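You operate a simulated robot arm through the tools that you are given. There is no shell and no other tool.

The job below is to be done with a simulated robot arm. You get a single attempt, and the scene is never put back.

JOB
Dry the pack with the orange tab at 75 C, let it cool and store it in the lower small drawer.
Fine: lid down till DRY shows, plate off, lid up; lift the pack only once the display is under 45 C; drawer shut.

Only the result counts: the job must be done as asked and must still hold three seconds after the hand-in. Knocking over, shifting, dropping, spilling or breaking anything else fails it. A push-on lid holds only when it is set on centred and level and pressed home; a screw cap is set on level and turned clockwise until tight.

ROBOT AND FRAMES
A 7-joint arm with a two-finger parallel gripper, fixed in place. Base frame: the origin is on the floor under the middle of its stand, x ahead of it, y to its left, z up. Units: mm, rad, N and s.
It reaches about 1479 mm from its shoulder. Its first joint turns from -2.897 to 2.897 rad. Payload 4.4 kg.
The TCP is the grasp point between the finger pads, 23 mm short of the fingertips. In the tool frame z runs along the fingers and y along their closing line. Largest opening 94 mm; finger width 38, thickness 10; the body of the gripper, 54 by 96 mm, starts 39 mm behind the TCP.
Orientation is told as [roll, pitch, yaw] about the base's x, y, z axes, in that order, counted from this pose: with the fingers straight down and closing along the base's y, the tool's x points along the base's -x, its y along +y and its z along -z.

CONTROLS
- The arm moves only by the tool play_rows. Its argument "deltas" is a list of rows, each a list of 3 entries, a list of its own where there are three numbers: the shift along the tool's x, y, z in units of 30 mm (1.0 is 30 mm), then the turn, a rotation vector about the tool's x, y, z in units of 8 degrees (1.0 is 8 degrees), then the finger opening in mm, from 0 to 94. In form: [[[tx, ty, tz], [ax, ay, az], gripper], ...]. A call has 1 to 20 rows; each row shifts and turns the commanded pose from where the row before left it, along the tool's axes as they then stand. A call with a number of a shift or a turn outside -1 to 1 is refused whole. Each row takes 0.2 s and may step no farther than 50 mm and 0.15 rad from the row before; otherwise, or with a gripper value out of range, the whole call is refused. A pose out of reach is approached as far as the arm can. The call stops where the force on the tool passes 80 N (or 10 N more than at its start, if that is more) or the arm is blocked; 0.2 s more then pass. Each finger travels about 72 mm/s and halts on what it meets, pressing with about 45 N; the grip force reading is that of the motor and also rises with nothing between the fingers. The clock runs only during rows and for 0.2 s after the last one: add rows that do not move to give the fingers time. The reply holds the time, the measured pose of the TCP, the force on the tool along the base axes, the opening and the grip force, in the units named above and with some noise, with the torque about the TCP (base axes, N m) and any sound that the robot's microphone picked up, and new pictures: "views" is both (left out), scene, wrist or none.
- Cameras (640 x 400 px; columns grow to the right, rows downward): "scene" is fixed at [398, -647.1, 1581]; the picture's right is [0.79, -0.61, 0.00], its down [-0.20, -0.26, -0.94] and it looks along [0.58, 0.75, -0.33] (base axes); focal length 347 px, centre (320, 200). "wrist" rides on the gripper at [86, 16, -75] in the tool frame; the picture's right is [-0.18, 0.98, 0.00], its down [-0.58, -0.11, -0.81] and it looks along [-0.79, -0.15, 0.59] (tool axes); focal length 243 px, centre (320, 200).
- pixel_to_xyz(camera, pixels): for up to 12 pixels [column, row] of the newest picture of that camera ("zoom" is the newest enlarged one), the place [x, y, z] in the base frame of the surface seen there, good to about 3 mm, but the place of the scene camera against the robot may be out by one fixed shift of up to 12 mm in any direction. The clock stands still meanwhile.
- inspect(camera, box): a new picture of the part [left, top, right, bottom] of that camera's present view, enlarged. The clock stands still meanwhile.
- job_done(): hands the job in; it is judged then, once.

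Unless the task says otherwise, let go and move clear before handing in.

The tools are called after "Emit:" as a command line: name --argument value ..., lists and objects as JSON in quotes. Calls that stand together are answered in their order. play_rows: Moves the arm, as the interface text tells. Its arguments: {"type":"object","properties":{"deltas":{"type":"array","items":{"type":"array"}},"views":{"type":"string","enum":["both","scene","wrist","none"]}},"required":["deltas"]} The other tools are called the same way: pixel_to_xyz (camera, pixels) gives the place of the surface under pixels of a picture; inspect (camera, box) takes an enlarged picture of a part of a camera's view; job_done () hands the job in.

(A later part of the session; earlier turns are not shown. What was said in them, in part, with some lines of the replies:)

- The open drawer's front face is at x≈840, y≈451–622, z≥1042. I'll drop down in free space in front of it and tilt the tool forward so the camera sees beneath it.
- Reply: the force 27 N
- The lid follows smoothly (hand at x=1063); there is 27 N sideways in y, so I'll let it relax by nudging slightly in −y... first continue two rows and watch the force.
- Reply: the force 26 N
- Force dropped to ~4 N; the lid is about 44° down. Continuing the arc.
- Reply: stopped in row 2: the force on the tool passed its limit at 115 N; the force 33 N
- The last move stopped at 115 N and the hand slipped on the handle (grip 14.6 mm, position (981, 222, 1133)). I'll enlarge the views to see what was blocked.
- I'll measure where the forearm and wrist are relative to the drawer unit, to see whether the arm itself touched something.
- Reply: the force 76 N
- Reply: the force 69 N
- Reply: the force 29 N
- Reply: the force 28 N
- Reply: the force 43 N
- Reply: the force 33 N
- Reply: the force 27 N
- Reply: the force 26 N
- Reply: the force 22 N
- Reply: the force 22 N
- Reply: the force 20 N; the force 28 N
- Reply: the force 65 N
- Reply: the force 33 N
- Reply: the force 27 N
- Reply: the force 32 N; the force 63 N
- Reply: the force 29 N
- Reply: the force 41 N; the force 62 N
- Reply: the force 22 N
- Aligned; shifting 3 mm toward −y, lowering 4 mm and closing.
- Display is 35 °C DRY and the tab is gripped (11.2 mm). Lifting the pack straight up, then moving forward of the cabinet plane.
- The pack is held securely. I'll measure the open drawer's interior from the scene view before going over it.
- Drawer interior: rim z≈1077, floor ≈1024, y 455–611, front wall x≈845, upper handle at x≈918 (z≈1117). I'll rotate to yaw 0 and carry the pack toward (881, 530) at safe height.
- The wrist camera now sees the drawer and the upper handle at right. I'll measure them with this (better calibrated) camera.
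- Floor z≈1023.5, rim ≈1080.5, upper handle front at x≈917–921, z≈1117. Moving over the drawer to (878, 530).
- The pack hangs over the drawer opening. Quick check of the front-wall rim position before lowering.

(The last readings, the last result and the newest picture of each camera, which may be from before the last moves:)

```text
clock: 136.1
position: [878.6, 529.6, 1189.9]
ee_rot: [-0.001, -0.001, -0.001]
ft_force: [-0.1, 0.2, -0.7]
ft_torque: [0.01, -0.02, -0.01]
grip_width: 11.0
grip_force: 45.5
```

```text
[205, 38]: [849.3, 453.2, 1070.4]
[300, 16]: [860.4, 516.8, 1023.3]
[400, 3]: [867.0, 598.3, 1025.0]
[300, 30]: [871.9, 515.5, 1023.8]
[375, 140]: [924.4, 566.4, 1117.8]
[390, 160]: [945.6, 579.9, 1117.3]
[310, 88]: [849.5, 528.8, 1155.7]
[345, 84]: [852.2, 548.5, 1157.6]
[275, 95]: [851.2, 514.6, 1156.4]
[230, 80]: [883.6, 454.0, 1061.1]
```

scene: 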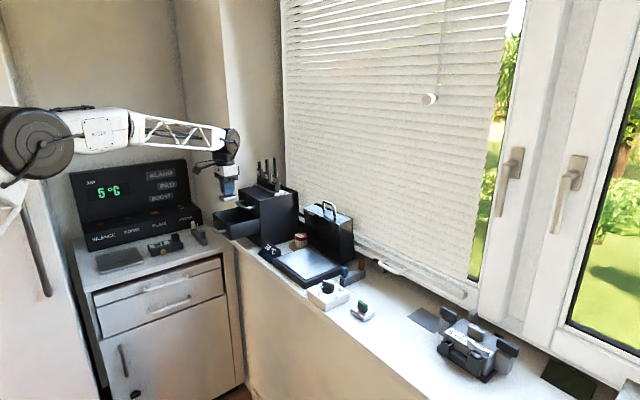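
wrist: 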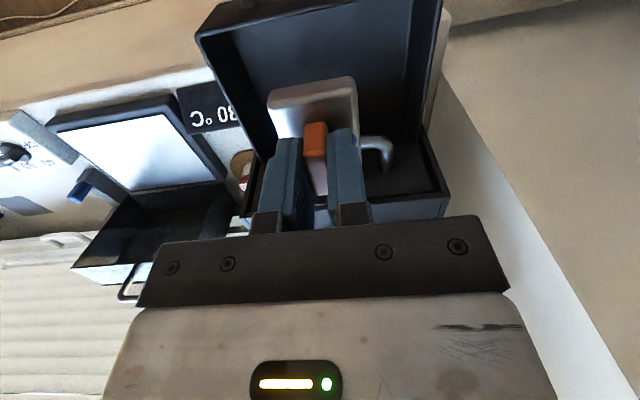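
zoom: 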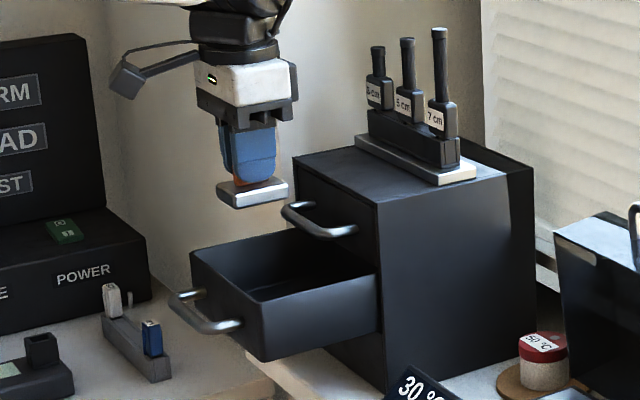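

The pack's front edge is at x≈851, a bit close to the drawer's front wall, so I'll shift +4 mm and lower.

Emit:
play_rows --deltas '[[[-0.12, 0, 0.5], [0, 0, 0], 0], [[0, 0, 0.9], [0, 0, 0], 0], [[0, 0, 0.9], [0, 0, 0], 0]]' --views "both"

Emit:
inspect --camera "scene" --box '[200, 160, 290, 250]'

Emit:
inspect --camera "wrist" --box '[180, 0, 460, 240]'

```text
clock: 136.9
position: [883.9, 529.0, 1122.3]
ee_rot: [-0.002, -0.002, -0.001]
ft_force: [-0.1, -0.7, -0.7]
ft_torque: [0.0, 0.0, 0.0]
grip_width: 11.4
grip_force: 44.9
```

scene: 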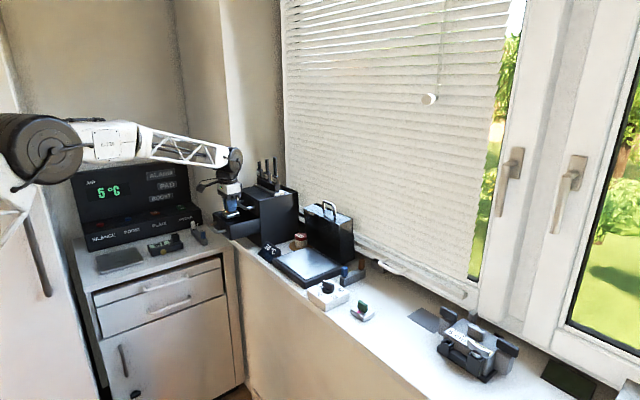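
wrist: 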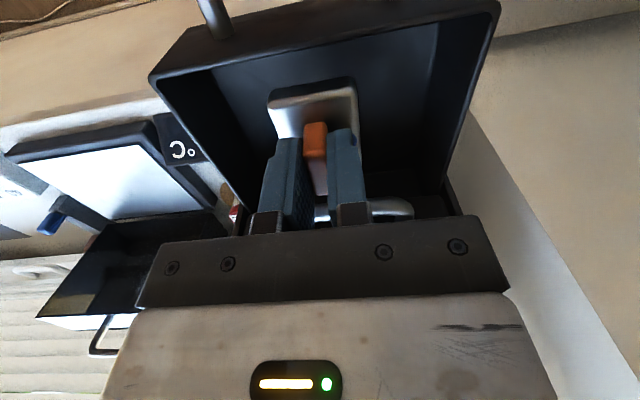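

```text
4.44 times, centred on (245, 205) of scene
```

zoom: 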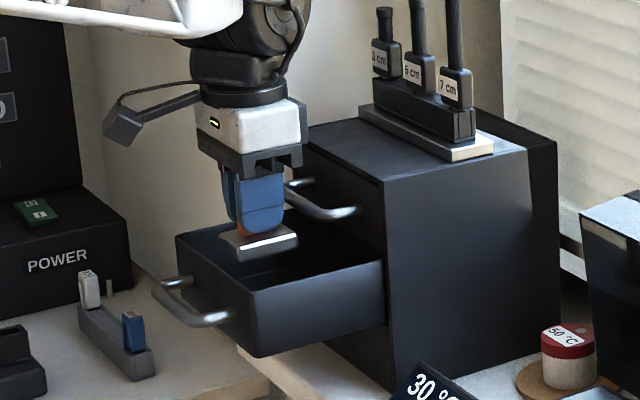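

```text
1.67 times, centred on (320, 120) of wrist
```

zoom: 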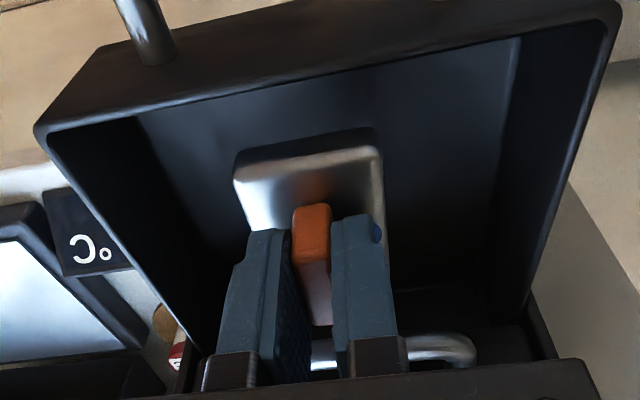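

The pack is entering the drawer with clearance all round. Shifting 1.5 mm forward-away from the upper handle and lowering close to the floor.

Emit:
play_rows --deltas '[[[0.05, 0, 0.6], [0, 0, 0], 0], [[0, 0, 0.6], [0, 0, 0], 0], [[0, 0, 0.5], [0, 0, 0], 0], [[0, 0, 0.1], [0, 0, 0], 0], [[0, 0, 0], [0, 0, 0], 0]]' --views "wrist"

```text
clock: 138.1
position: [883.6, 531.4, 1071.5]
ee_rot: [0.0, -0.004, 0.0]
ft_force: [0.3, 3.4, 32.6]
ft_torque: [-0.13, -1.46, 0.09]
grip_width: 11.2
grip_force: 44.9
```

wrist: 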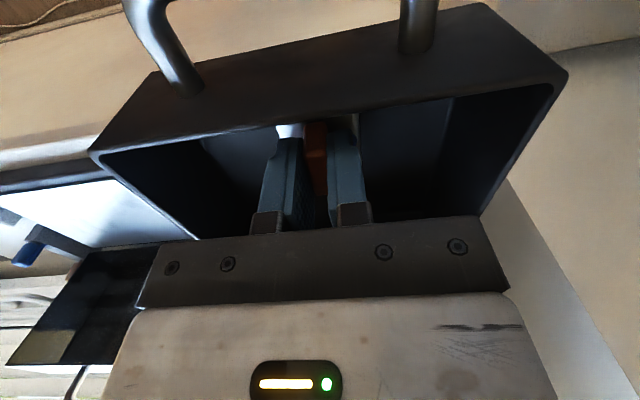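

There is 32.6 N upward at z=1071.5 with a torque implying contact ~45 mm toward +x — possibly the gripper body on the upper handle. I'll look closely.

Emit:
inspect --camera "scene" --box '[205, 175, 275, 245]'

Emit:
inspect --camera "wrist" --box '[160, 60, 480, 260]'

```text
5.71 times, centred on (240, 210) of scene
```

zoom: 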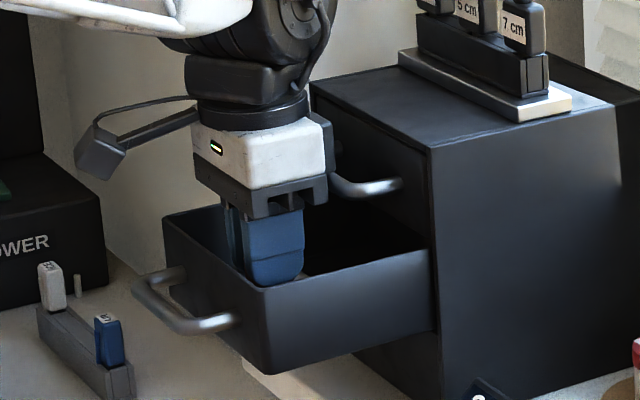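

```text
2.00 times, centred on (320, 160) of wrist
```

zoom: 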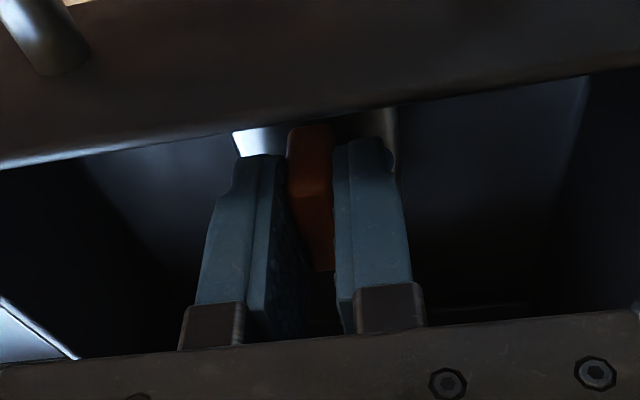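

The contact is not the pack: a bump on the gripper's +x side meets the upper drawer handle about 7 mm before the pack reaches the floor. I'll lift out, set the pack down on the (now ~30 °C) plate, regrip the tab ~10 mm higher, and come back with enough clearance.

Emit:
play_rows --deltas '[[[0, 0, -0.5], [0, 0, 0], 0], [[0, 0, -0.9], [0, 0, 0], 0], [[0, 0, -0.9], [0, 0, 0], 0], [[0, 0, -0.9], [0, 0, 0], 0], [[0, 0, -0.9], [0, 0, 0], 0], [[0, -0.9, 0], [0, 0, 0], 0], [[0, -0.9, 0], [0, 0, 0], 0], [[0, -0.9, 0], [0, 0, 0], 0], [[0, -0.9, 0], [0, 0, 0], 0], [[0, -0.9, 0], [0, 0, 0], 0], [[0, -0.9, 0], [0, 0, 0], 0]]' --views "both"

Emit:
inspect --camera "scene" --box '[205, 160, 305, 260]'

```text
clock: 140.5
position: [883.1, 367.7, 1191.4]
ee_rot: [-0.001, -0.001, 0.0]
ft_force: [0.0, 0.0, -0.1]
ft_torque: [0.0, 0.0, 0.07]
grip_width: 11.1
grip_force: 44.6
```

scene: 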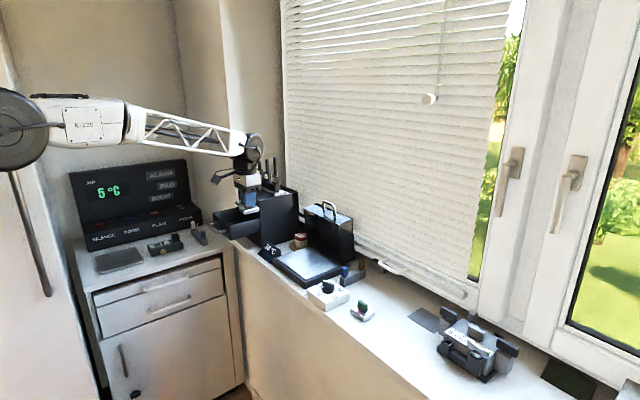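
wrist: 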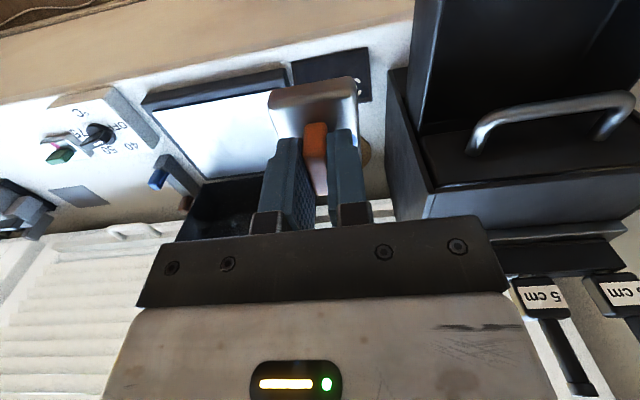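

```text
4.00 times, centred on (255, 210) of scene
```

zoom: 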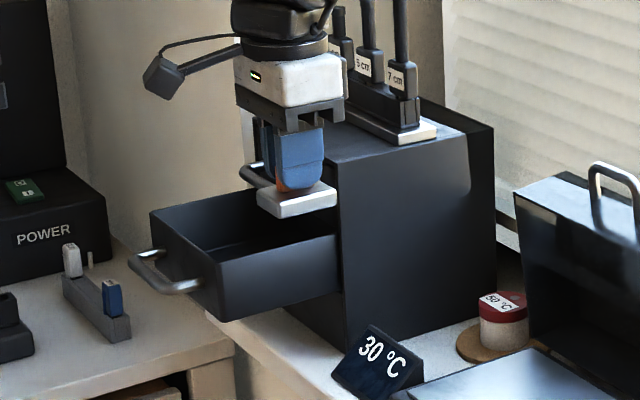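

The pack is still firmly held. Carrying it over the plate to (985, 211) at yaw 0.

Emit:
play_rows --deltas '[[[-0.567, -0.87, 0], [0, 0, 0], 0], [[-0.567, -0.87, 0], [0, 0, 0], 0], [[-0.567, -0.87, 0], [0, 0, 0], 0], [[-0.567, -0.87, 0], [0, 0, 0], 0], [[-0.567, -0.87, 0], [0, 0, 0], 0], [[-0.567, -0.87, 0], [0, 0, 0], 0], [[0, 0, 0.9], [0, 0, 0], 0], [[0, 0, 0.9], [0, 0, 0], 0], [[0, 0, 0.9], [0, 0, 0], 0], [[0, 0, 0.9], [0, 0, 0], 0], [[0, 0, 0.9], [0, 0, 0], 0], [[0, 0, 0.9], [0, 0, 0], 0]]' --views "both"

```text
clock: 143.1
position: [984.6, 211.7, 1028.7]
ee_rot: [-0.001, 0.001, -0.001]
ft_force: [1.0, 0.3, 0.1]
ft_torque: [-0.01, 0.02, -0.02]
grip_width: 11.1
grip_force: 45.2
```

scene: 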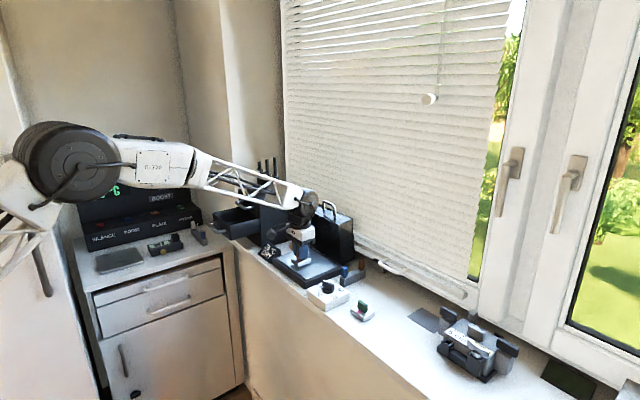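
wrist: 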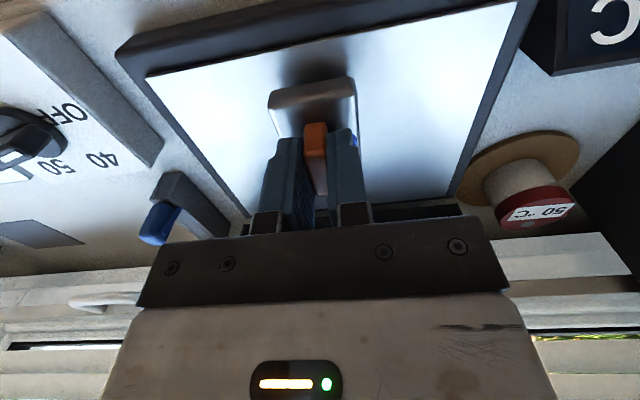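

Lowering the last few mm to contact.

Emit:
play_rows --deltas '[[[0, 0, 0.1], [0, 0, 0], 0], [[0, 0, 0], [0, 0, 0], 0]]' --views "none"

Emit:
play_rows --deltas '[[[0, 0, 0.07], [0, 0, 0], 0], [[0, 0, 0], [0, 0, 0], 0]]' --views "none"

```text
clock: 143.7
position: [985.1, 212.6, 1026.3]
ee_rot: [-0.002, 0.0, -0.001]
ft_force: [0.3, -0.7, -0.7]
ft_torque: [0.02, 0.01, -0.03]
grip_width: 11.2
grip_force: 45.5
```

```text
clock: 144.3
position: [984.8, 213.3, 1024.6]
ee_rot: [-0.003, -0.001, 0.0]
ft_force: [0.3, -0.4, -1.1]
ft_torque: [-0.04, -0.03, 0.05]
grip_width: 11.0
grip_force: 44.8
```

Emit:
play_rows --deltas '[[[0, 0, 0.05], [0, 0, 0], 0], [[0, 0, 0], [0, 0, 0], 0]]' --views "none"

Emit:
play_rows --deltas '[[[0, 0, 0.04], [0, 0, 0], 0], [[0, 0, 0], [0, 0, 0], 0]]' --views "none"

```text
clock: 144.9
position: [984.2, 211.6, 1022.4]
ee_rot: [-0.001, 0.001, -0.001]
ft_force: [-0.4, 0.3, 1.3]
ft_torque: [0.07, 0.06, 0.0]
grip_width: 11.3
grip_force: 45.2
```

```text
clock: 145.5
position: [983.7, 211.5, 1023.4]
ee_rot: [-0.002, -0.002, 0.0]
ft_force: [1.9, 1.9, 10.3]
ft_torque: [0.07, 0.18, -0.06]
grip_width: 11.2
grip_force: 45.0
```

Contact (10 N). Opening a little, raising 11 mm, and closing again on the upper part of the tab.

Emit:
play_rows --deltas '[[[0, 0, 0], [0, 0, 0], 26], [[0, 0, 0], [0, 0, 0], 26], [[0, 0, -0.2], [0, 0, 0], 26], [[0, 0, -0.17], [0, 0, 0], 26], [[0, 0, 0], [0, 0, 0], 26]]' --views "wrist"

Emit:
inspect --camera "wrist" --box '[220, 60, 420, 240]'

```text
clock: 146.7
position: [985.1, 211.5, 1035.0]
ee_rot: [-0.003, 0.002, 0.0]
ft_force: [0.5, 0.3, -0.1]
ft_torque: [0.01, -0.01, 0.0]
grip_width: 25.8
grip_force: 0.0
```

wrist: 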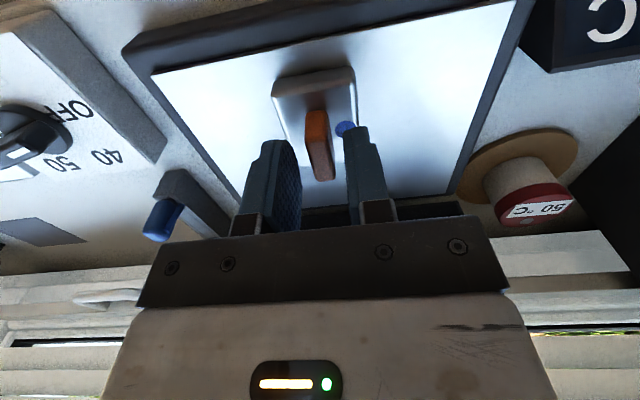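

```text
2.22 times, centred on (320, 150) of wrist
```

zoom: 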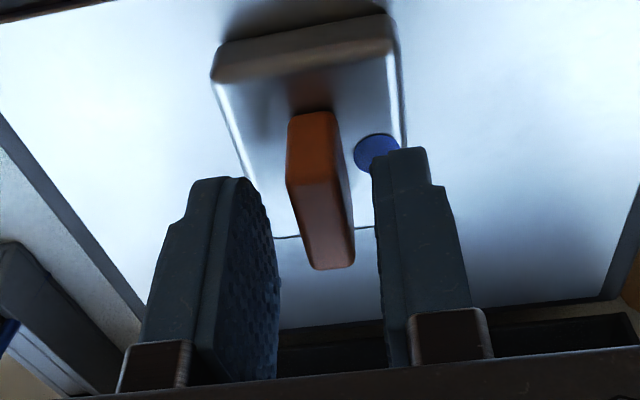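

The pack stands steady. Lowering 1 mm and closing on the tab's upper part.

Emit:
play_rows --deltas '[[[0, 0, 0.04], [0, 0, 0], 26], [[0, 0, 0], [0, 0, 0], 0], [[0, 0, 0], [0, 0, 0], 0], [[0, 0, 0], [0, 0, 0], 0], [[0, 0, -0.1], [0, 0, 0], 0], [[0, 0, -0.4], [0, 0, 0], 0], [[0, 0, 0], [0, 0, 0], 0]]' --views "both"

Emit:
inspect --camera "scene" --box '[255, 200, 345, 300]'

```text
clock: 148.3
position: [982.4, 211.8, 1046.8]
ee_rot: [-0.002, 0.0, 0.0]
ft_force: [-0.9, 0.0, -1.0]
ft_torque: [0.0, 0.0, -0.01]
grip_width: 11.2
grip_force: 45.6
```

scene: 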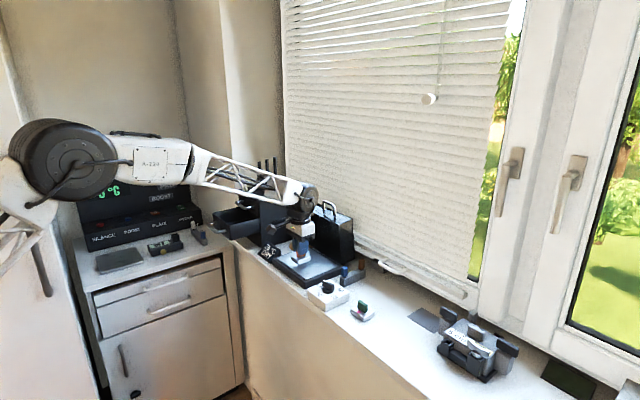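
wrist: 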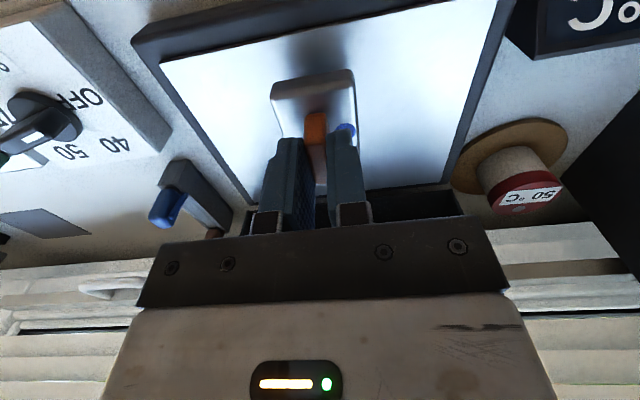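

```text
4.00 times, centred on (300, 250) of scene
```

zoom: 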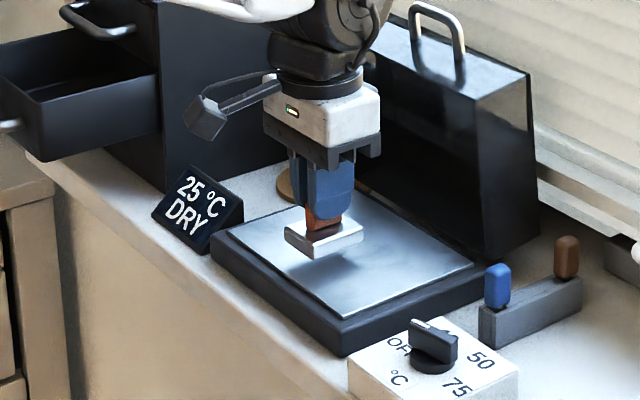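

The tab is held by its upper part, pack level; display 25 °C DRY. Lifting and returning to the drawer.

Emit:
play_rows --deltas '[[[0, 0, -0.7], [0, 0, 0], 0], [[0, 0, -0.9], [0, 0, 0], 0], [[0, 0, -0.9], [0, 0, 0], 0], [[0, 0, -0.9], [0, 0, 0], 0], [[0, 0, -0.9], [0, 0, 0], 0], [[0, 0, -0.7], [0, 0, 0], 0], [[0.56, 0.87, 0], [0, 0, 0], 0], [[0.56, 0.87, 0], [0, 0, 0], 0], [[0.56, 0.87, 0], [0, 0, 0], 0], [[0.56, 0.87, 0], [0, 0, 0], 0], [[0.56, 0.87, 0], [0, 0, 0], 0], [[0.56, 0.87, 0], [0, 0, 0], 0], [[0, 0.9, 0], [0, 0, 0], 0], [[0, 0.9, 0], [0, 0, 0], 0], [[0, 0.9, 0], [0, 0, 0], 0], [[0, 0.9, 0], [0, 0, 0], 0], [[0, 0.9, 0], [0, 0, 0], 0], [[0, 0.9, 0], [0, 0, 0], 0], [[0, 0, 0], [0, 0, 0], 0]]' --views "both"

Emit:
inspect --camera "scene" --box '[205, 150, 295, 240]'

```text
clock: 152.3
position: [883.1, 529.5, 1197.0]
ee_rot: [-0.002, 0.001, 0.0]
ft_force: [-0.4, 0.1, -1.4]
ft_torque: [0.01, 0.01, 0.0]
grip_width: 10.7
grip_force: 44.6
```

scene: 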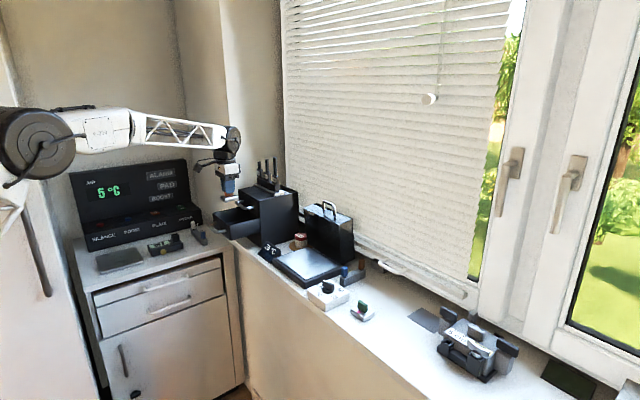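
wrist: 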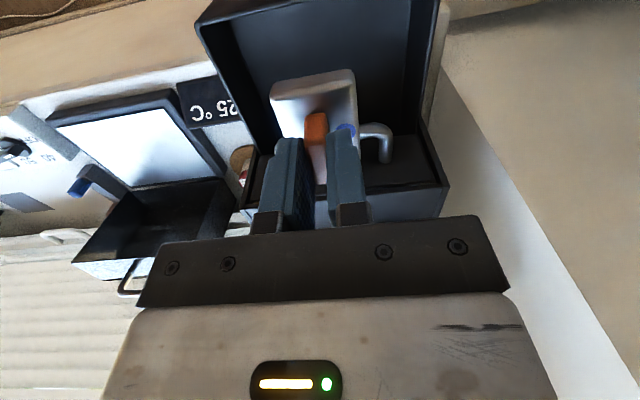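

```text
4.44 times, centred on (250, 195) of scene
```

zoom: 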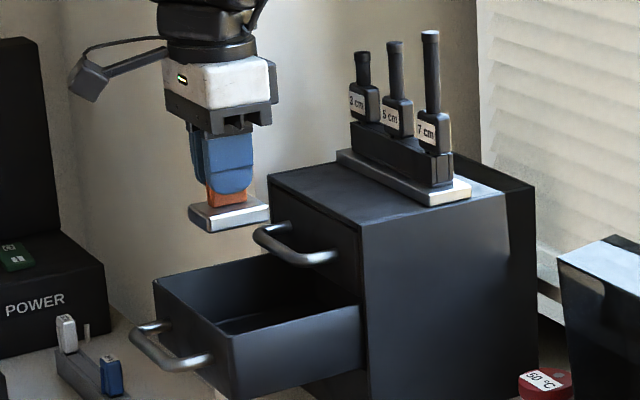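

Above the drawer at (883, 529.5). Checking the pack's edges relative to the drawer.

Emit:
pixel_to_xyz --camera "wrist" --pixels '[[275, 92], [312, 80], [350, 74], [285, 120], [348, 115], [280, 135]]'

```text
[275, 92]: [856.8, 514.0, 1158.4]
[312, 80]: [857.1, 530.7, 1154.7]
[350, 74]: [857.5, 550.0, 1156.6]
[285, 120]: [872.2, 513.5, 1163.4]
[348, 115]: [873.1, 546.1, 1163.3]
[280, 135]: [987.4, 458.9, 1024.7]
```

The pack front edge is at x≈857, inside the drawer. Lowering to just above the floor.

Emit:
play_rows --deltas '[[[0.06, 0.05, 0.9], [0, 0, 0], 0], [[0, 0, 0.9], [0, 0, 0], 0], [[0, 0, 0.9], [0, 0, 0], 0], [[0, 0, 0.7], [0, 0, 0], 0], [[0, 0, 0.35], [0, 0, 0], 0], [[0, 0, 0], [0, 0, 0], 0]]' --views "both"

Emit:
inspect --camera "scene" --box '[205, 170, 275, 240]'

```text
clock: 153.7
position: [881.8, 529.9, 1083.1]
ee_rot: [-0.002, 0.0, 0.0]
ft_force: [-0.3, 0.5, -1.2]
ft_torque: [-0.01, 0.02, 0.01]
grip_width: 10.7
grip_force: 44.5
```

scene: 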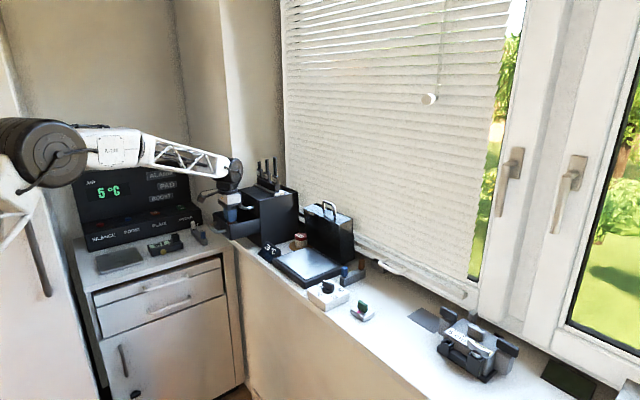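
wrist: 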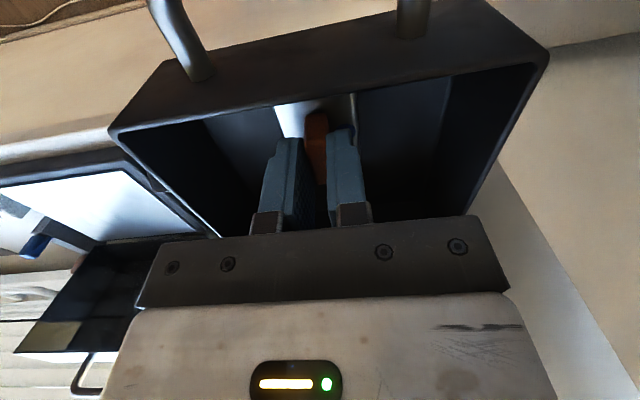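

```text
5.71 times, centred on (240, 205) of scene
```

zoom: 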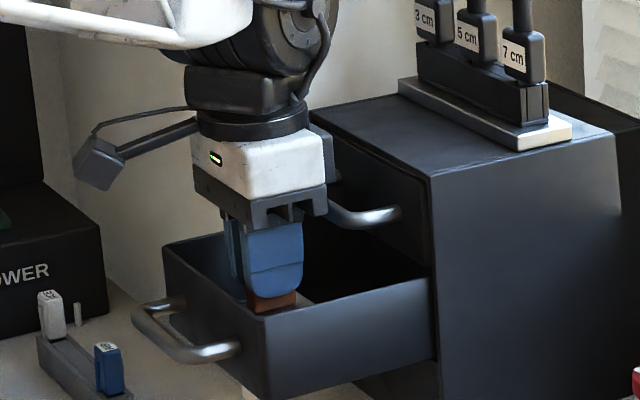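

No contact yet at z=1083. Stepping down in 2 mm increments with force and torque checks.

Emit:
play_rows --deltas '[[[0, 0, 0.1], [0, 0, 0], 0], [[0, 0, 0], [0, 0, 0], 0]]' --views "none"

Emit:
play_rows --deltas '[[[0, 0, 0.06], [0, 0, 0], 0], [[0, 0, 0], [0, 0, 0], 0]]' --views "none"

Emit:
play_rows --deltas '[[[0, 0, 0.05], [0, 0, 0], 0], [[0, 0, 0], [0, 0, 0], 0]]' --views "none"

```text
clock: 154.3
position: [882.0, 531.3, 1080.7]
ee_rot: [-0.001, 0.0, 0.0]
ft_force: [-0.1, 0.1, -0.7]
ft_torque: [-0.02, -0.01, 0.01]
grip_width: 11.1
grip_force: 45.3
```

```text
clock: 154.9
position: [881.4, 530.8, 1079.5]
ee_rot: [0.0, 0.001, 0.001]
ft_force: [0.3, -0.5, -1.0]
ft_torque: [-0.01, -0.02, 0.04]
grip_width: 10.8
grip_force: 44.5
```

```text
clock: 155.5
position: [880.9, 531.1, 1076.6]
ee_rot: [-0.003, 0.0, -0.001]
ft_force: [0.7, -0.2, 0.2]
ft_torque: [-0.04, 0.02, -0.03]
grip_width: 10.8
grip_force: 45.3
```

Emit:
play_rows --deltas '[[[0, 0, 0.04], [0, 0, 0], 0], [[0, 0, 0], [0, 0, 0], 0]]' --views "none"

Emit:
play_rows --deltas '[[[0, 0, 0.03], [0, 0, 0], 0], [[0, 0, 0], [0, 0, 0], 0]]' --views "none"

```text
clock: 156.1
position: [881.3, 532.8, 1075.5]
ee_rot: [0.0, -0.001, -0.001]
ft_force: [0.5, 0.0, 0.2]
ft_torque: [-0.02, -0.02, 0.01]
grip_width: 10.9
grip_force: 44.8
```

```text
clock: 156.7
position: [880.5, 532.7, 1075.9]
ee_rot: [-0.003, 0.001, 0.0]
ft_force: [0.8, -0.6, -0.1]
ft_torque: [-0.02, -0.01, 0.03]
grip_width: 10.9
grip_force: 44.9
```

The carried weight (−1 N) has gone to about 0, so it is touching or nearly. One more mm.

Emit:
play_rows --deltas '[[[0, 0, 0.03], [0, 0, 0], 0], [[0, 0, 0], [0, 0, 0], 0]]' --views "none"

Emit:
play_rows --deltas '[[[0, 0, 0.03], [0, 0, 0], 0], [[0, 0, 0], [0, 0, 0], 0]]' --views "none"

```text
clock: 157.3
position: [881.2, 533.1, 1073.8]
ee_rot: [-0.002, 0.002, 0.0]
ft_force: [0.4, 0.7, -0.6]
ft_torque: [0.04, 0.0, -0.01]
grip_width: 10.9
grip_force: 44.8
```

```text
clock: 157.9
position: [881.7, 532.7, 1074.0]
ee_rot: [-0.003, -0.001, 0.0]
ft_force: [0.4, 0.0, 6.8]
ft_torque: [-0.02, 0.08, 0.01]
grip_width: 10.8
grip_force: 44.5
```

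6.8 N upward with almost no torque: the pack is on the drawer floor. Opening and rising straight up.

Emit:
play_rows --deltas '[[[0, 0, 0], [0, 0, 0], 28], [[0, 0, 0], [0, 0, 0], 28], [[0, 0, 0], [0, 0, 0], 28], [[0, 0, -0.3], [0, 0, 0], 28], [[0, 0, -0.6], [0, 0, 0], 28], [[0, 0, -0.9], [0, 0, 0], 28], [[0, 0, -0.9], [0, 0, 0], 28], [[0, 0, -0.9], [0, 0, 0], 28], [[0, 0, -0.9], [0, 0, 0], 28]]' --views "both"

Emit:
inspect --camera "scene" --box '[205, 170, 275, 240]'

Emit:
inspect --camera "wrist" --box '[180, 0, 460, 240]'

```text
clock: 159.9
position: [883.1, 532.1, 1207.6]
ee_rot: [-0.002, 0.001, 0.001]
ft_force: [-0.3, -0.9, -1.1]
ft_torque: [0.0, 0.0, -0.02]
grip_width: 27.9
grip_force: 0.0
```

scene: 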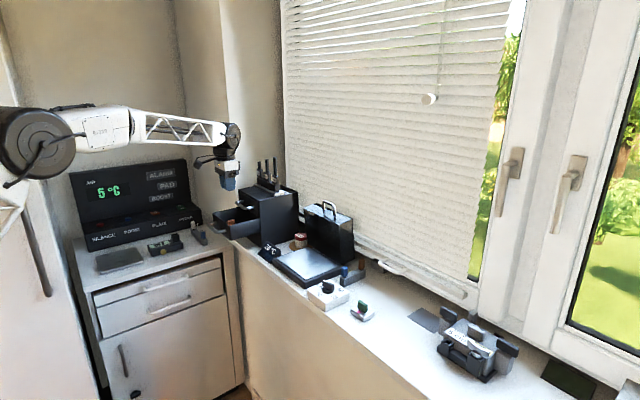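
wrist: 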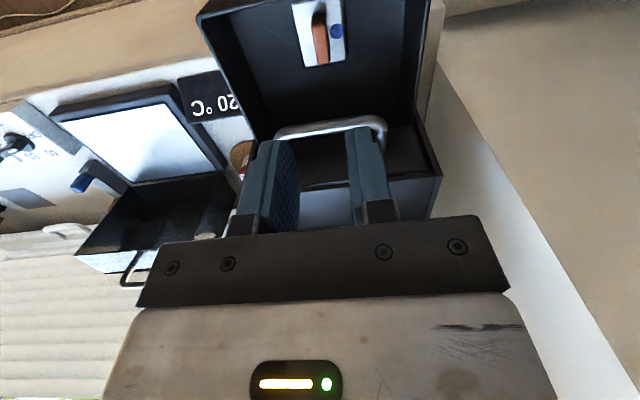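

```text
5.71 times, centred on (240, 205) of scene
```

zoom: 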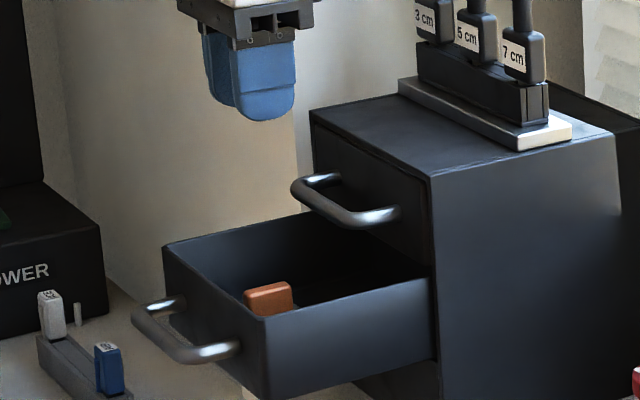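

```text
1.67 times, centred on (320, 120) of wrist
```

zoom: 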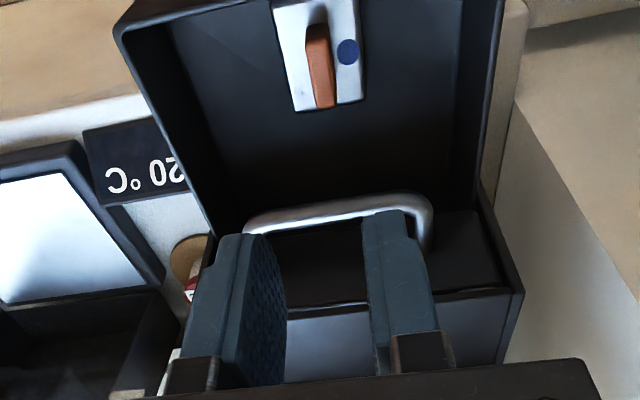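

The pack stands upright in the lower drawer. Now I'll go around to the front of the drawer, close the fingers, lower and tilt the tool forward 40° to push the drawer handle (clear of the upper handle).

Emit:
play_rows --deltas '[[[0.87, 0.1, 0], [0, 0, 0], 0], [[0.87, 0, 0], [0, 0, 0], 0], [[0.87, 0, 0], [0, 0, 0], 0], [[0.87, 0, 0], [0, 0, 0], 0], [[0.87, 0, 0], [0, 0, 0], 0], [[0.87, 0, 0], [0, 0, 0], 0], [[0.87, 0, 0], [0, 0, 0], 0], [[0, 0, 0.9], [0, 0, 0], 0], [[0, 0, 0.9], [0, 0, 0], 0], [[0, 0, 0.9], [0, 0, 0], 0], [[0, 0, 0.9], [0, 0, 0], 0], [[0, 0, 0.9], [0, 0, 0], 0], [[0, 0, 0.78], [0, 0, 0], 0], [[0, 0, 0], [0, -1, 0], 0], [[0, 0, 0], [0, -1, 0], 0], [[0, 0, 0], [0, -1, 0], 0], [[0, 0, 0], [0, -1, 0], 0], [[0, 0, 0], [0, -1, 0], 0], [[0, 0, 0], [0, 0, 0], 0]]' --views "both"

Emit:
inspect --camera "wrist" --box '[200, 60, 440, 240]'

Emit:
inspect --camera "scene" --box '[180, 170, 280, 260]'

```text
clock: 163.9
position: [698.6, 535.9, 1050.4]
ee_rot: [-0.003, -0.698, 0.001]
ft_force: [0.6, -0.3, -0.1]
ft_torque: [0.0, -0.01, 0.01]
grip_width: 0.0
grip_force: 42.1
```

scene: 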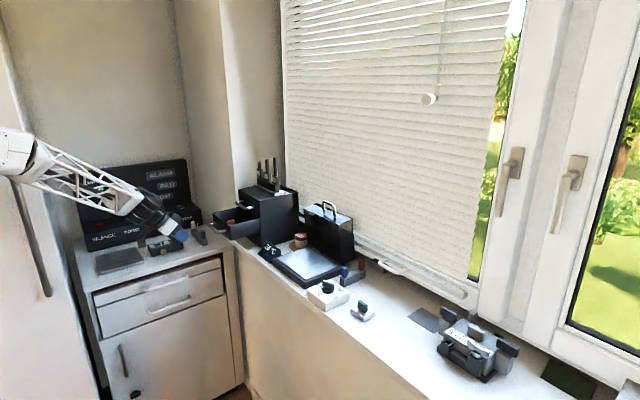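
wrist: 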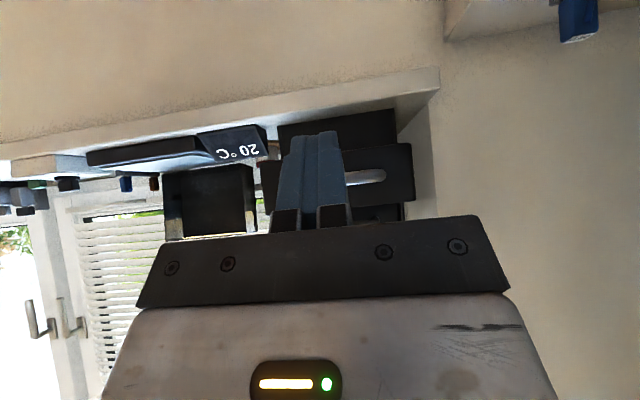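

```text
2.22 times, centred on (320, 150) of wrist
```

zoom: 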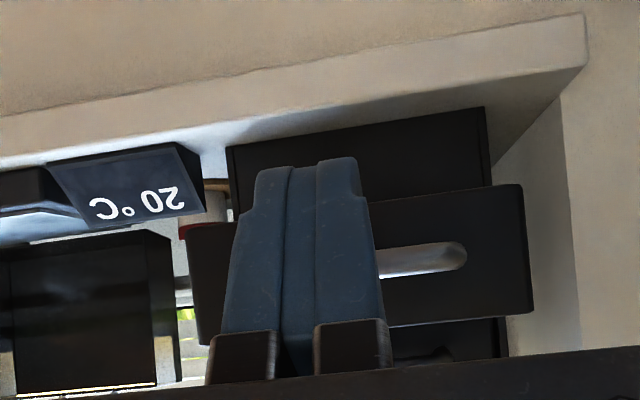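

```text
4.44 times, centred on (230, 215) of scene
```

zoom: 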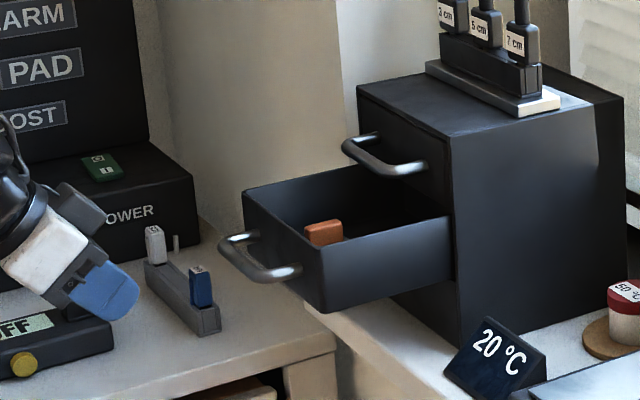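

The fingers are in front of the drawer handle at the right height. Advancing, then pushing slowly.

Emit:
play_rows --deltas '[[[-0.766, 0, 0.643], [0, 0, 0], 0], [[-0.766, 0, 0.643], [0, 0, 0], 0], [[-0.255, 0, 0.214], [0, 0, 0], 0], [[-0.255, 0, 0.214], [0, 0, 0], 0], [[-0.255, 0, 0.214], [0, 0, 0], 0], [[-0.255, 0, 0.214], [0, 0, 0], 0]]' --views "both"

Emit:
inspect --camera "scene" --box '[180, 170, 280, 260]'

```text
clock: 165.3
position: [799.3, 535.4, 1050.4]
ee_rot: [-0.002, -0.698, 0.001]
ft_force: [-0.5, 0.8, -1.0]
ft_torque: [0.02, 0.08, 0.03]
grip_width: 0.2
grip_force: 42.4
```

scene: 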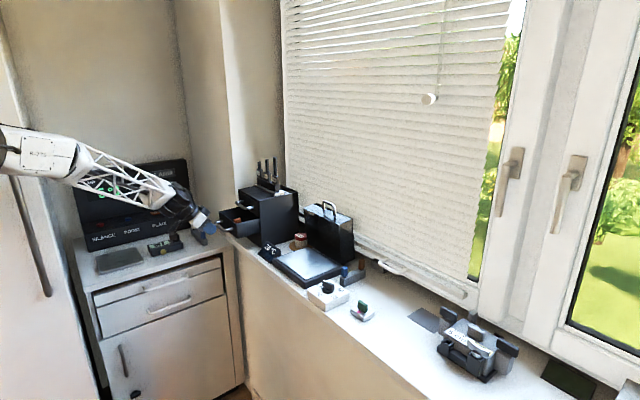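
wrist: 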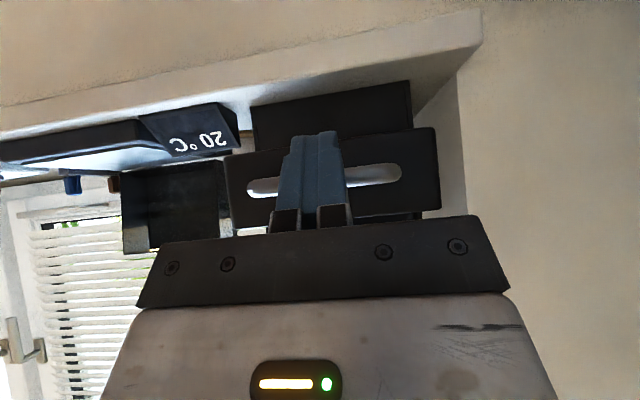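

```text
4.44 times, centred on (230, 215) of scene
```

zoom: 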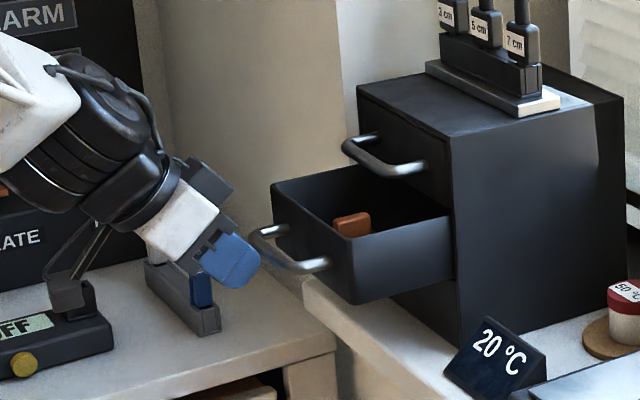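

The drawer is sliding in smoothly with the pack standing. Continuing to push.

Emit:
play_rows --deltas '[[[-0.255, 0, 0.214], [0, 0, 0], 0], [[-0.255, 0, 0.214], [0, 0, 0], 0], [[-0.255, 0, 0.214], [0, 0, 0], 0], [[-0.255, 0, 0.214], [0, 0, 0], 0], [[-0.255, 0, 0.214], [0, 0, 0], 0], [[-0.255, 0, 0.214], [0, 0, 0], 0], [[-0.255, 0, 0.214], [0, 0, 0], 0]]' --views "both"

Emit:
inspect --camera "scene" --box '[190, 170, 290, 260]'

```text
clock: 166.9
position: [869.1, 534.8, 1049.9]
ee_rot: [0.0, -0.698, 0.001]
ft_force: [-0.1, 0.5, -0.3]
ft_torque: [0.02, 0.02, 0.01]
grip_width: 0.1
grip_force: 42.8
```

scene: 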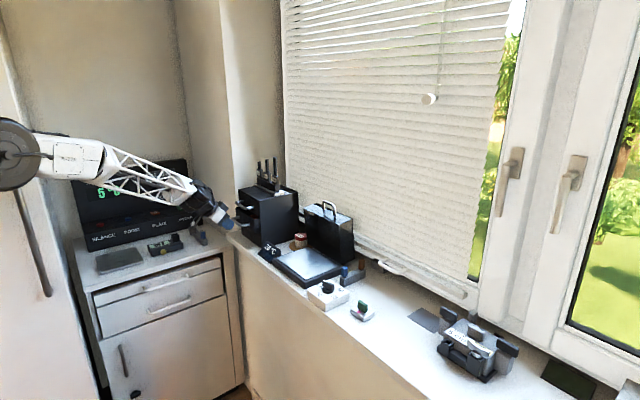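
wrist: 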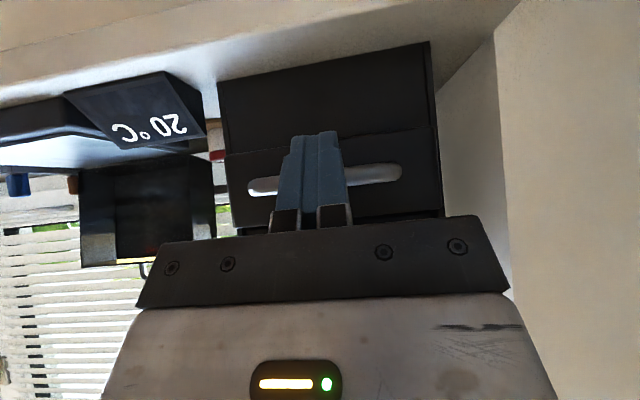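

```text
4.44 times, centred on (240, 215) of scene
```

zoom: 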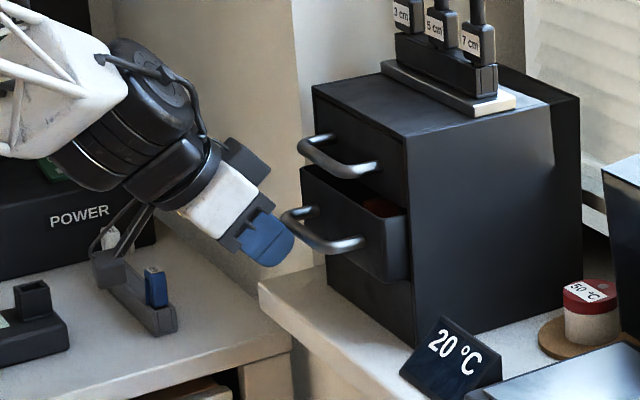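

Only ~30 mm remain. Pushing in with smaller steps until force shows it is home.

Emit:
play_rows --deltas '[[[-0.2, 0, 0.168], [0, 0, 0], 0], [[-0.2, 0, 0.168], [0, 0, 0], 0], [[-0.13, 0, 0.107], [0, 0, 0], 0], [[0, 0, 0], [0, 0, 0], 0]]' --views "none"

Emit:
play_rows --deltas '[[[-0.1, 0, 0.085], [0, 0, 0], 0], [[0, 0, 0], [0, 0, 0], 0]]' --views "both"

Emit:
inspect --camera "scene" --box '[190, 170, 290, 260]'

```text
clock: 167.9
position: [890.0, 536.0, 1050.8]
ee_rot: [-0.001, -0.699, 0.002]
ft_force: [-0.8, 0.2, 0.2]
ft_torque: [-0.03, 0.0, -0.03]
grip_width: 0.3
grip_force: 41.8
```

```text
clock: 168.5
position: [893.5, 535.1, 1048.8]
ee_rot: [-0.004, -0.696, 0.002]
ft_force: [-12.8, 0.9, -6.5]
ft_torque: [-0.08, 0.23, -0.06]
grip_width: 0.0
grip_force: 42.7
```

scene: 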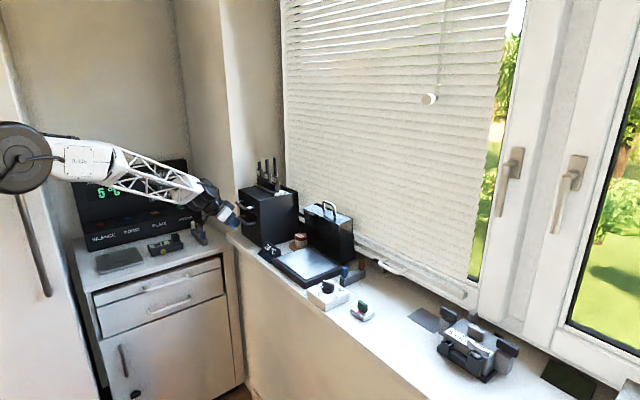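
wrist: 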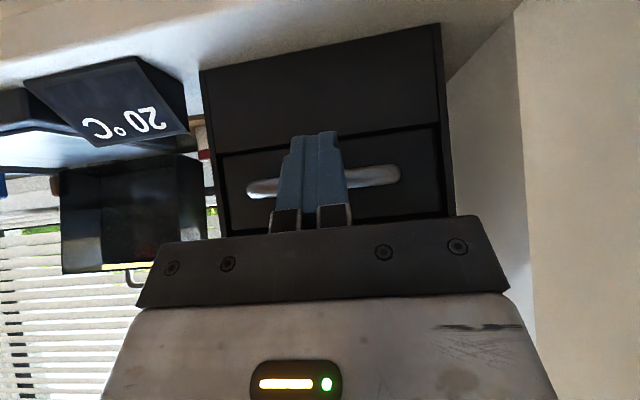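

```text
4.44 times, centred on (240, 215) of scene
```

zoom: 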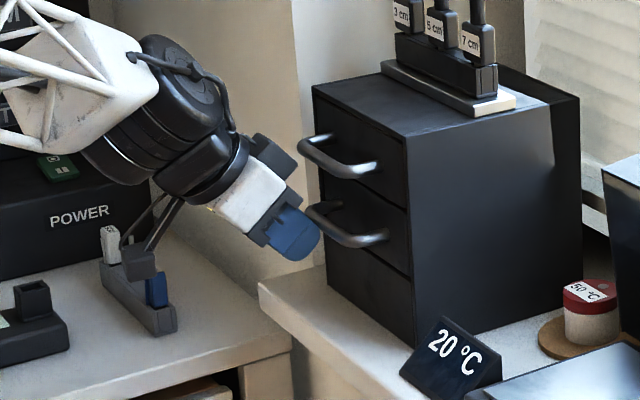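

The drawer is home (−13 N reaction) and both drawer fronts look flush. I'll give one tiny extra nudge and then withdraw.

Emit:
play_rows --deltas '[[[-0.025, 0, 0.02], [0, 0, 0], 0], [[0, 0, 0], [0, 0, 0], 0]]' --views "none"

Emit:
play_rows --deltas '[[[0.2, 0, -0.168], [0, 0, 0], 0], [[0.5, 0, -0.42], [0, 0, 0], 0], [[0.766, 0, -0.643], [0, 0, 0], 0], [[0.766, 0, -0.643], [0, 0, 0], 0], [[0.766, 0, -0.643], [0, 0, 0], 0], [[0.766, 0, -0.643], [0, 0, 0], 0], [[0, 0, 0], [0, 0, 0], 0]]' --views "both"

Emit:
inspect --camera "scene" --box '[190, 150, 310, 270]'

Emit:
inspect --camera "wrist" --box '[200, 60, 440, 240]'

```text
clock: 169.1
position: [894.0, 535.8, 1049.2]
ee_rot: [-0.003, -0.695, 0.001]
ft_force: [-34.7, -3.4, -15.5]
ft_torque: [-0.12, 0.59, -0.13]
grip_width: 0.1
grip_force: 41.9
```

```text
clock: 170.7
position: [747.3, 536.0, 1052.8]
ee_rot: [-0.003, -0.698, 0.002]
ft_force: [0.3, 0.1, 0.8]
ft_torque: [0.0, 0.01, 0.01]
grip_width: 0.1
grip_force: 42.4
```

scene: 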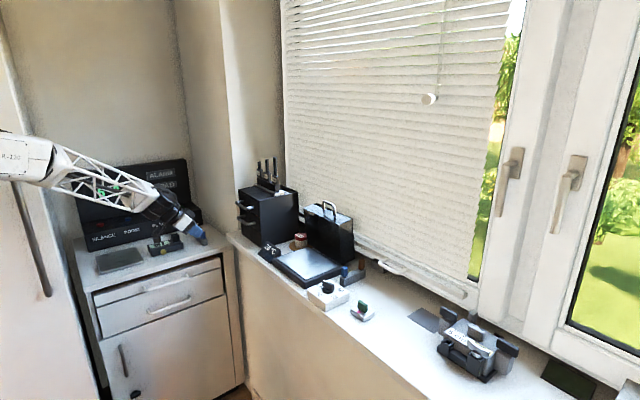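
wrist: 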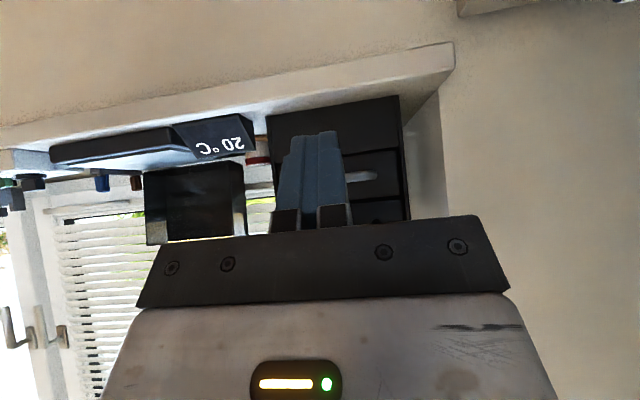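

```text
3.33 times, centred on (250, 210) of scene
```

zoom: 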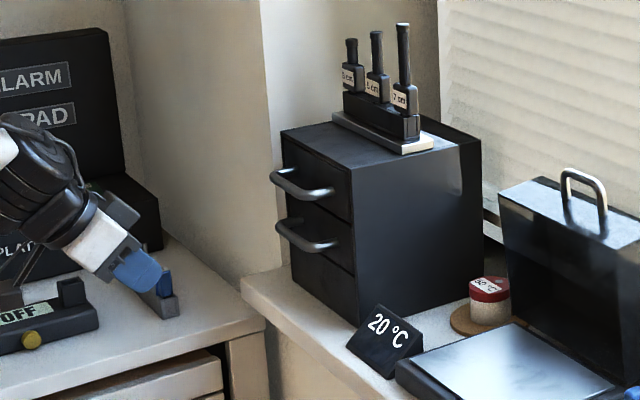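

```text
2.22 times, centred on (320, 150) of wrist
```

zoom: 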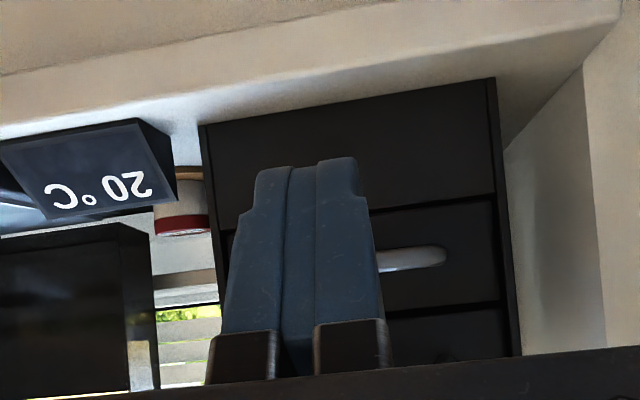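

The lower drawer is shut, with its front flush in the cabinet. I'll verify the front's depth and that the knob is still at OFF and everything else is unmoved.

Emit:
pixel_to_xyz --camera "zoom" --pixels '[[430, 225], [430, 285], [480, 230], [420, 150], [490, 250], [420, 330], [260, 150], [420, 262]]'

Emit:
inspect --camera "scene" --box '[245, 190, 385, 330]'

Emit:
inspect --camera "scene" --box '[60, 150, 240, 290]'

```text
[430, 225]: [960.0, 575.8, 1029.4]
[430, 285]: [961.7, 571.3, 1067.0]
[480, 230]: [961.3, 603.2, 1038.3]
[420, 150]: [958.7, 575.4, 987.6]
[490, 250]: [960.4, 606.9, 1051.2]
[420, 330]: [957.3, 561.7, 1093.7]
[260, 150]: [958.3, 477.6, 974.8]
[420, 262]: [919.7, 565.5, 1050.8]
```

```text
2.86 times, centred on (315, 260) of scene
```

zoom: 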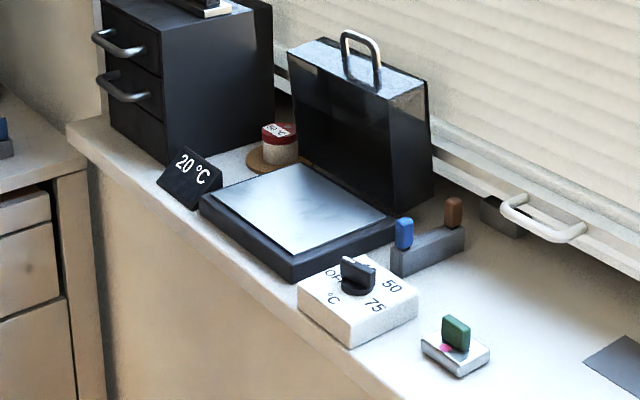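

```text
2.86 times, centred on (150, 220) of scene
```

zoom: 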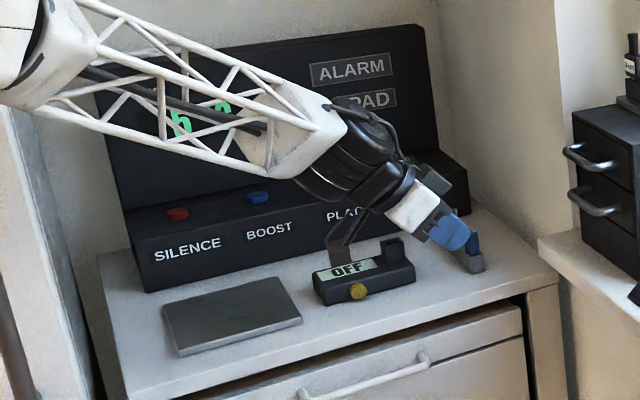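

The lower drawer front is at x≈960, flush with the cabinet face (≈958). The knob is on OFF, the lid is up, and the other items stand where they were. I'll back away and rise clear before handing in.

Emit:
play_rows --deltas '[[[0.766, 0, -0.643], [0, 0, 0], 0], [[0.766, 0, -0.643], [0, 0, 0], 0], [[-0.643, 0, -0.766], [0, 0, 0], 0], [[-0.643, 0, -0.766], [0, 0, 0], 0], [[-0.643, 0, -0.766], [0, 0, 0], 0], [[-0.643, 0, -0.766], [0, 0, 0], 0], [[0, 0, 0], [0, 0, 0], 0]]' --views "scene"

Emit:
inspect --camera "scene" --box '[190, 150, 310, 270]'

```text
clock: 172.3
position: [689.1, 536.0, 1168.6]
ee_rot: [-0.002, -0.698, 0.003]
ft_force: [1.0, -0.7, 0.3]
ft_torque: [-0.02, 0.0, 0.03]
grip_width: 0.0
grip_force: 42.6
```

scene: 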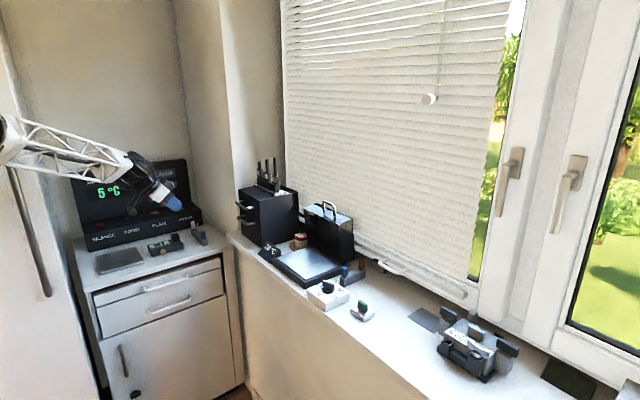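

```text
3.33 times, centred on (250, 210) of scene
```

zoom: 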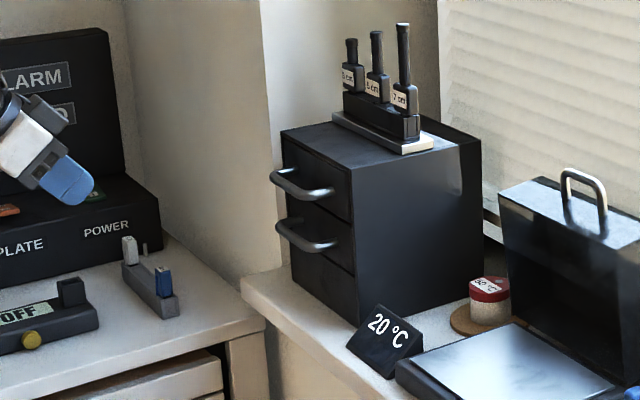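

The arm is clear, both drawers are shut, the plate is off at 20 °C with its lid up, and nothing else has moved. The dried pack is in the lower drawer, so I'm handing in.

Emit:
job_done

```text
The job is handed in.
```

The orange-tab pack was dried at 75 °C, cooled, and is now in the lower small drawer, which is shut. I've handed the job in but haven't seen the verdict.

- **Drying:** the lid was down and the knob at 75 until the display showed DRY. I then turned the knob to OFF and raised the lid, which stands up by itself.
- **Cooling:** the display read 40 °C when I lowered the gripper onto the pack and 35 °C when I lifted it.
- **Storing:** my first try at lowering the pack into the drawer stopped short because the gripper touched the upper drawer's handle, with about 33 N on it. I set the pack back on the cooled plate, gripped it higher on the tab, and placed it upright on the drawer floor.
- **Lid:** while I was closing it, one move stopped at 115 N when the wrist lost its line. The handle stayed in the gripper, and the lid then closed level.

At hand-in the drawer front was flush with the cabinet and the knob was on OFF. Nothing else looked moved, and the arm was clear.
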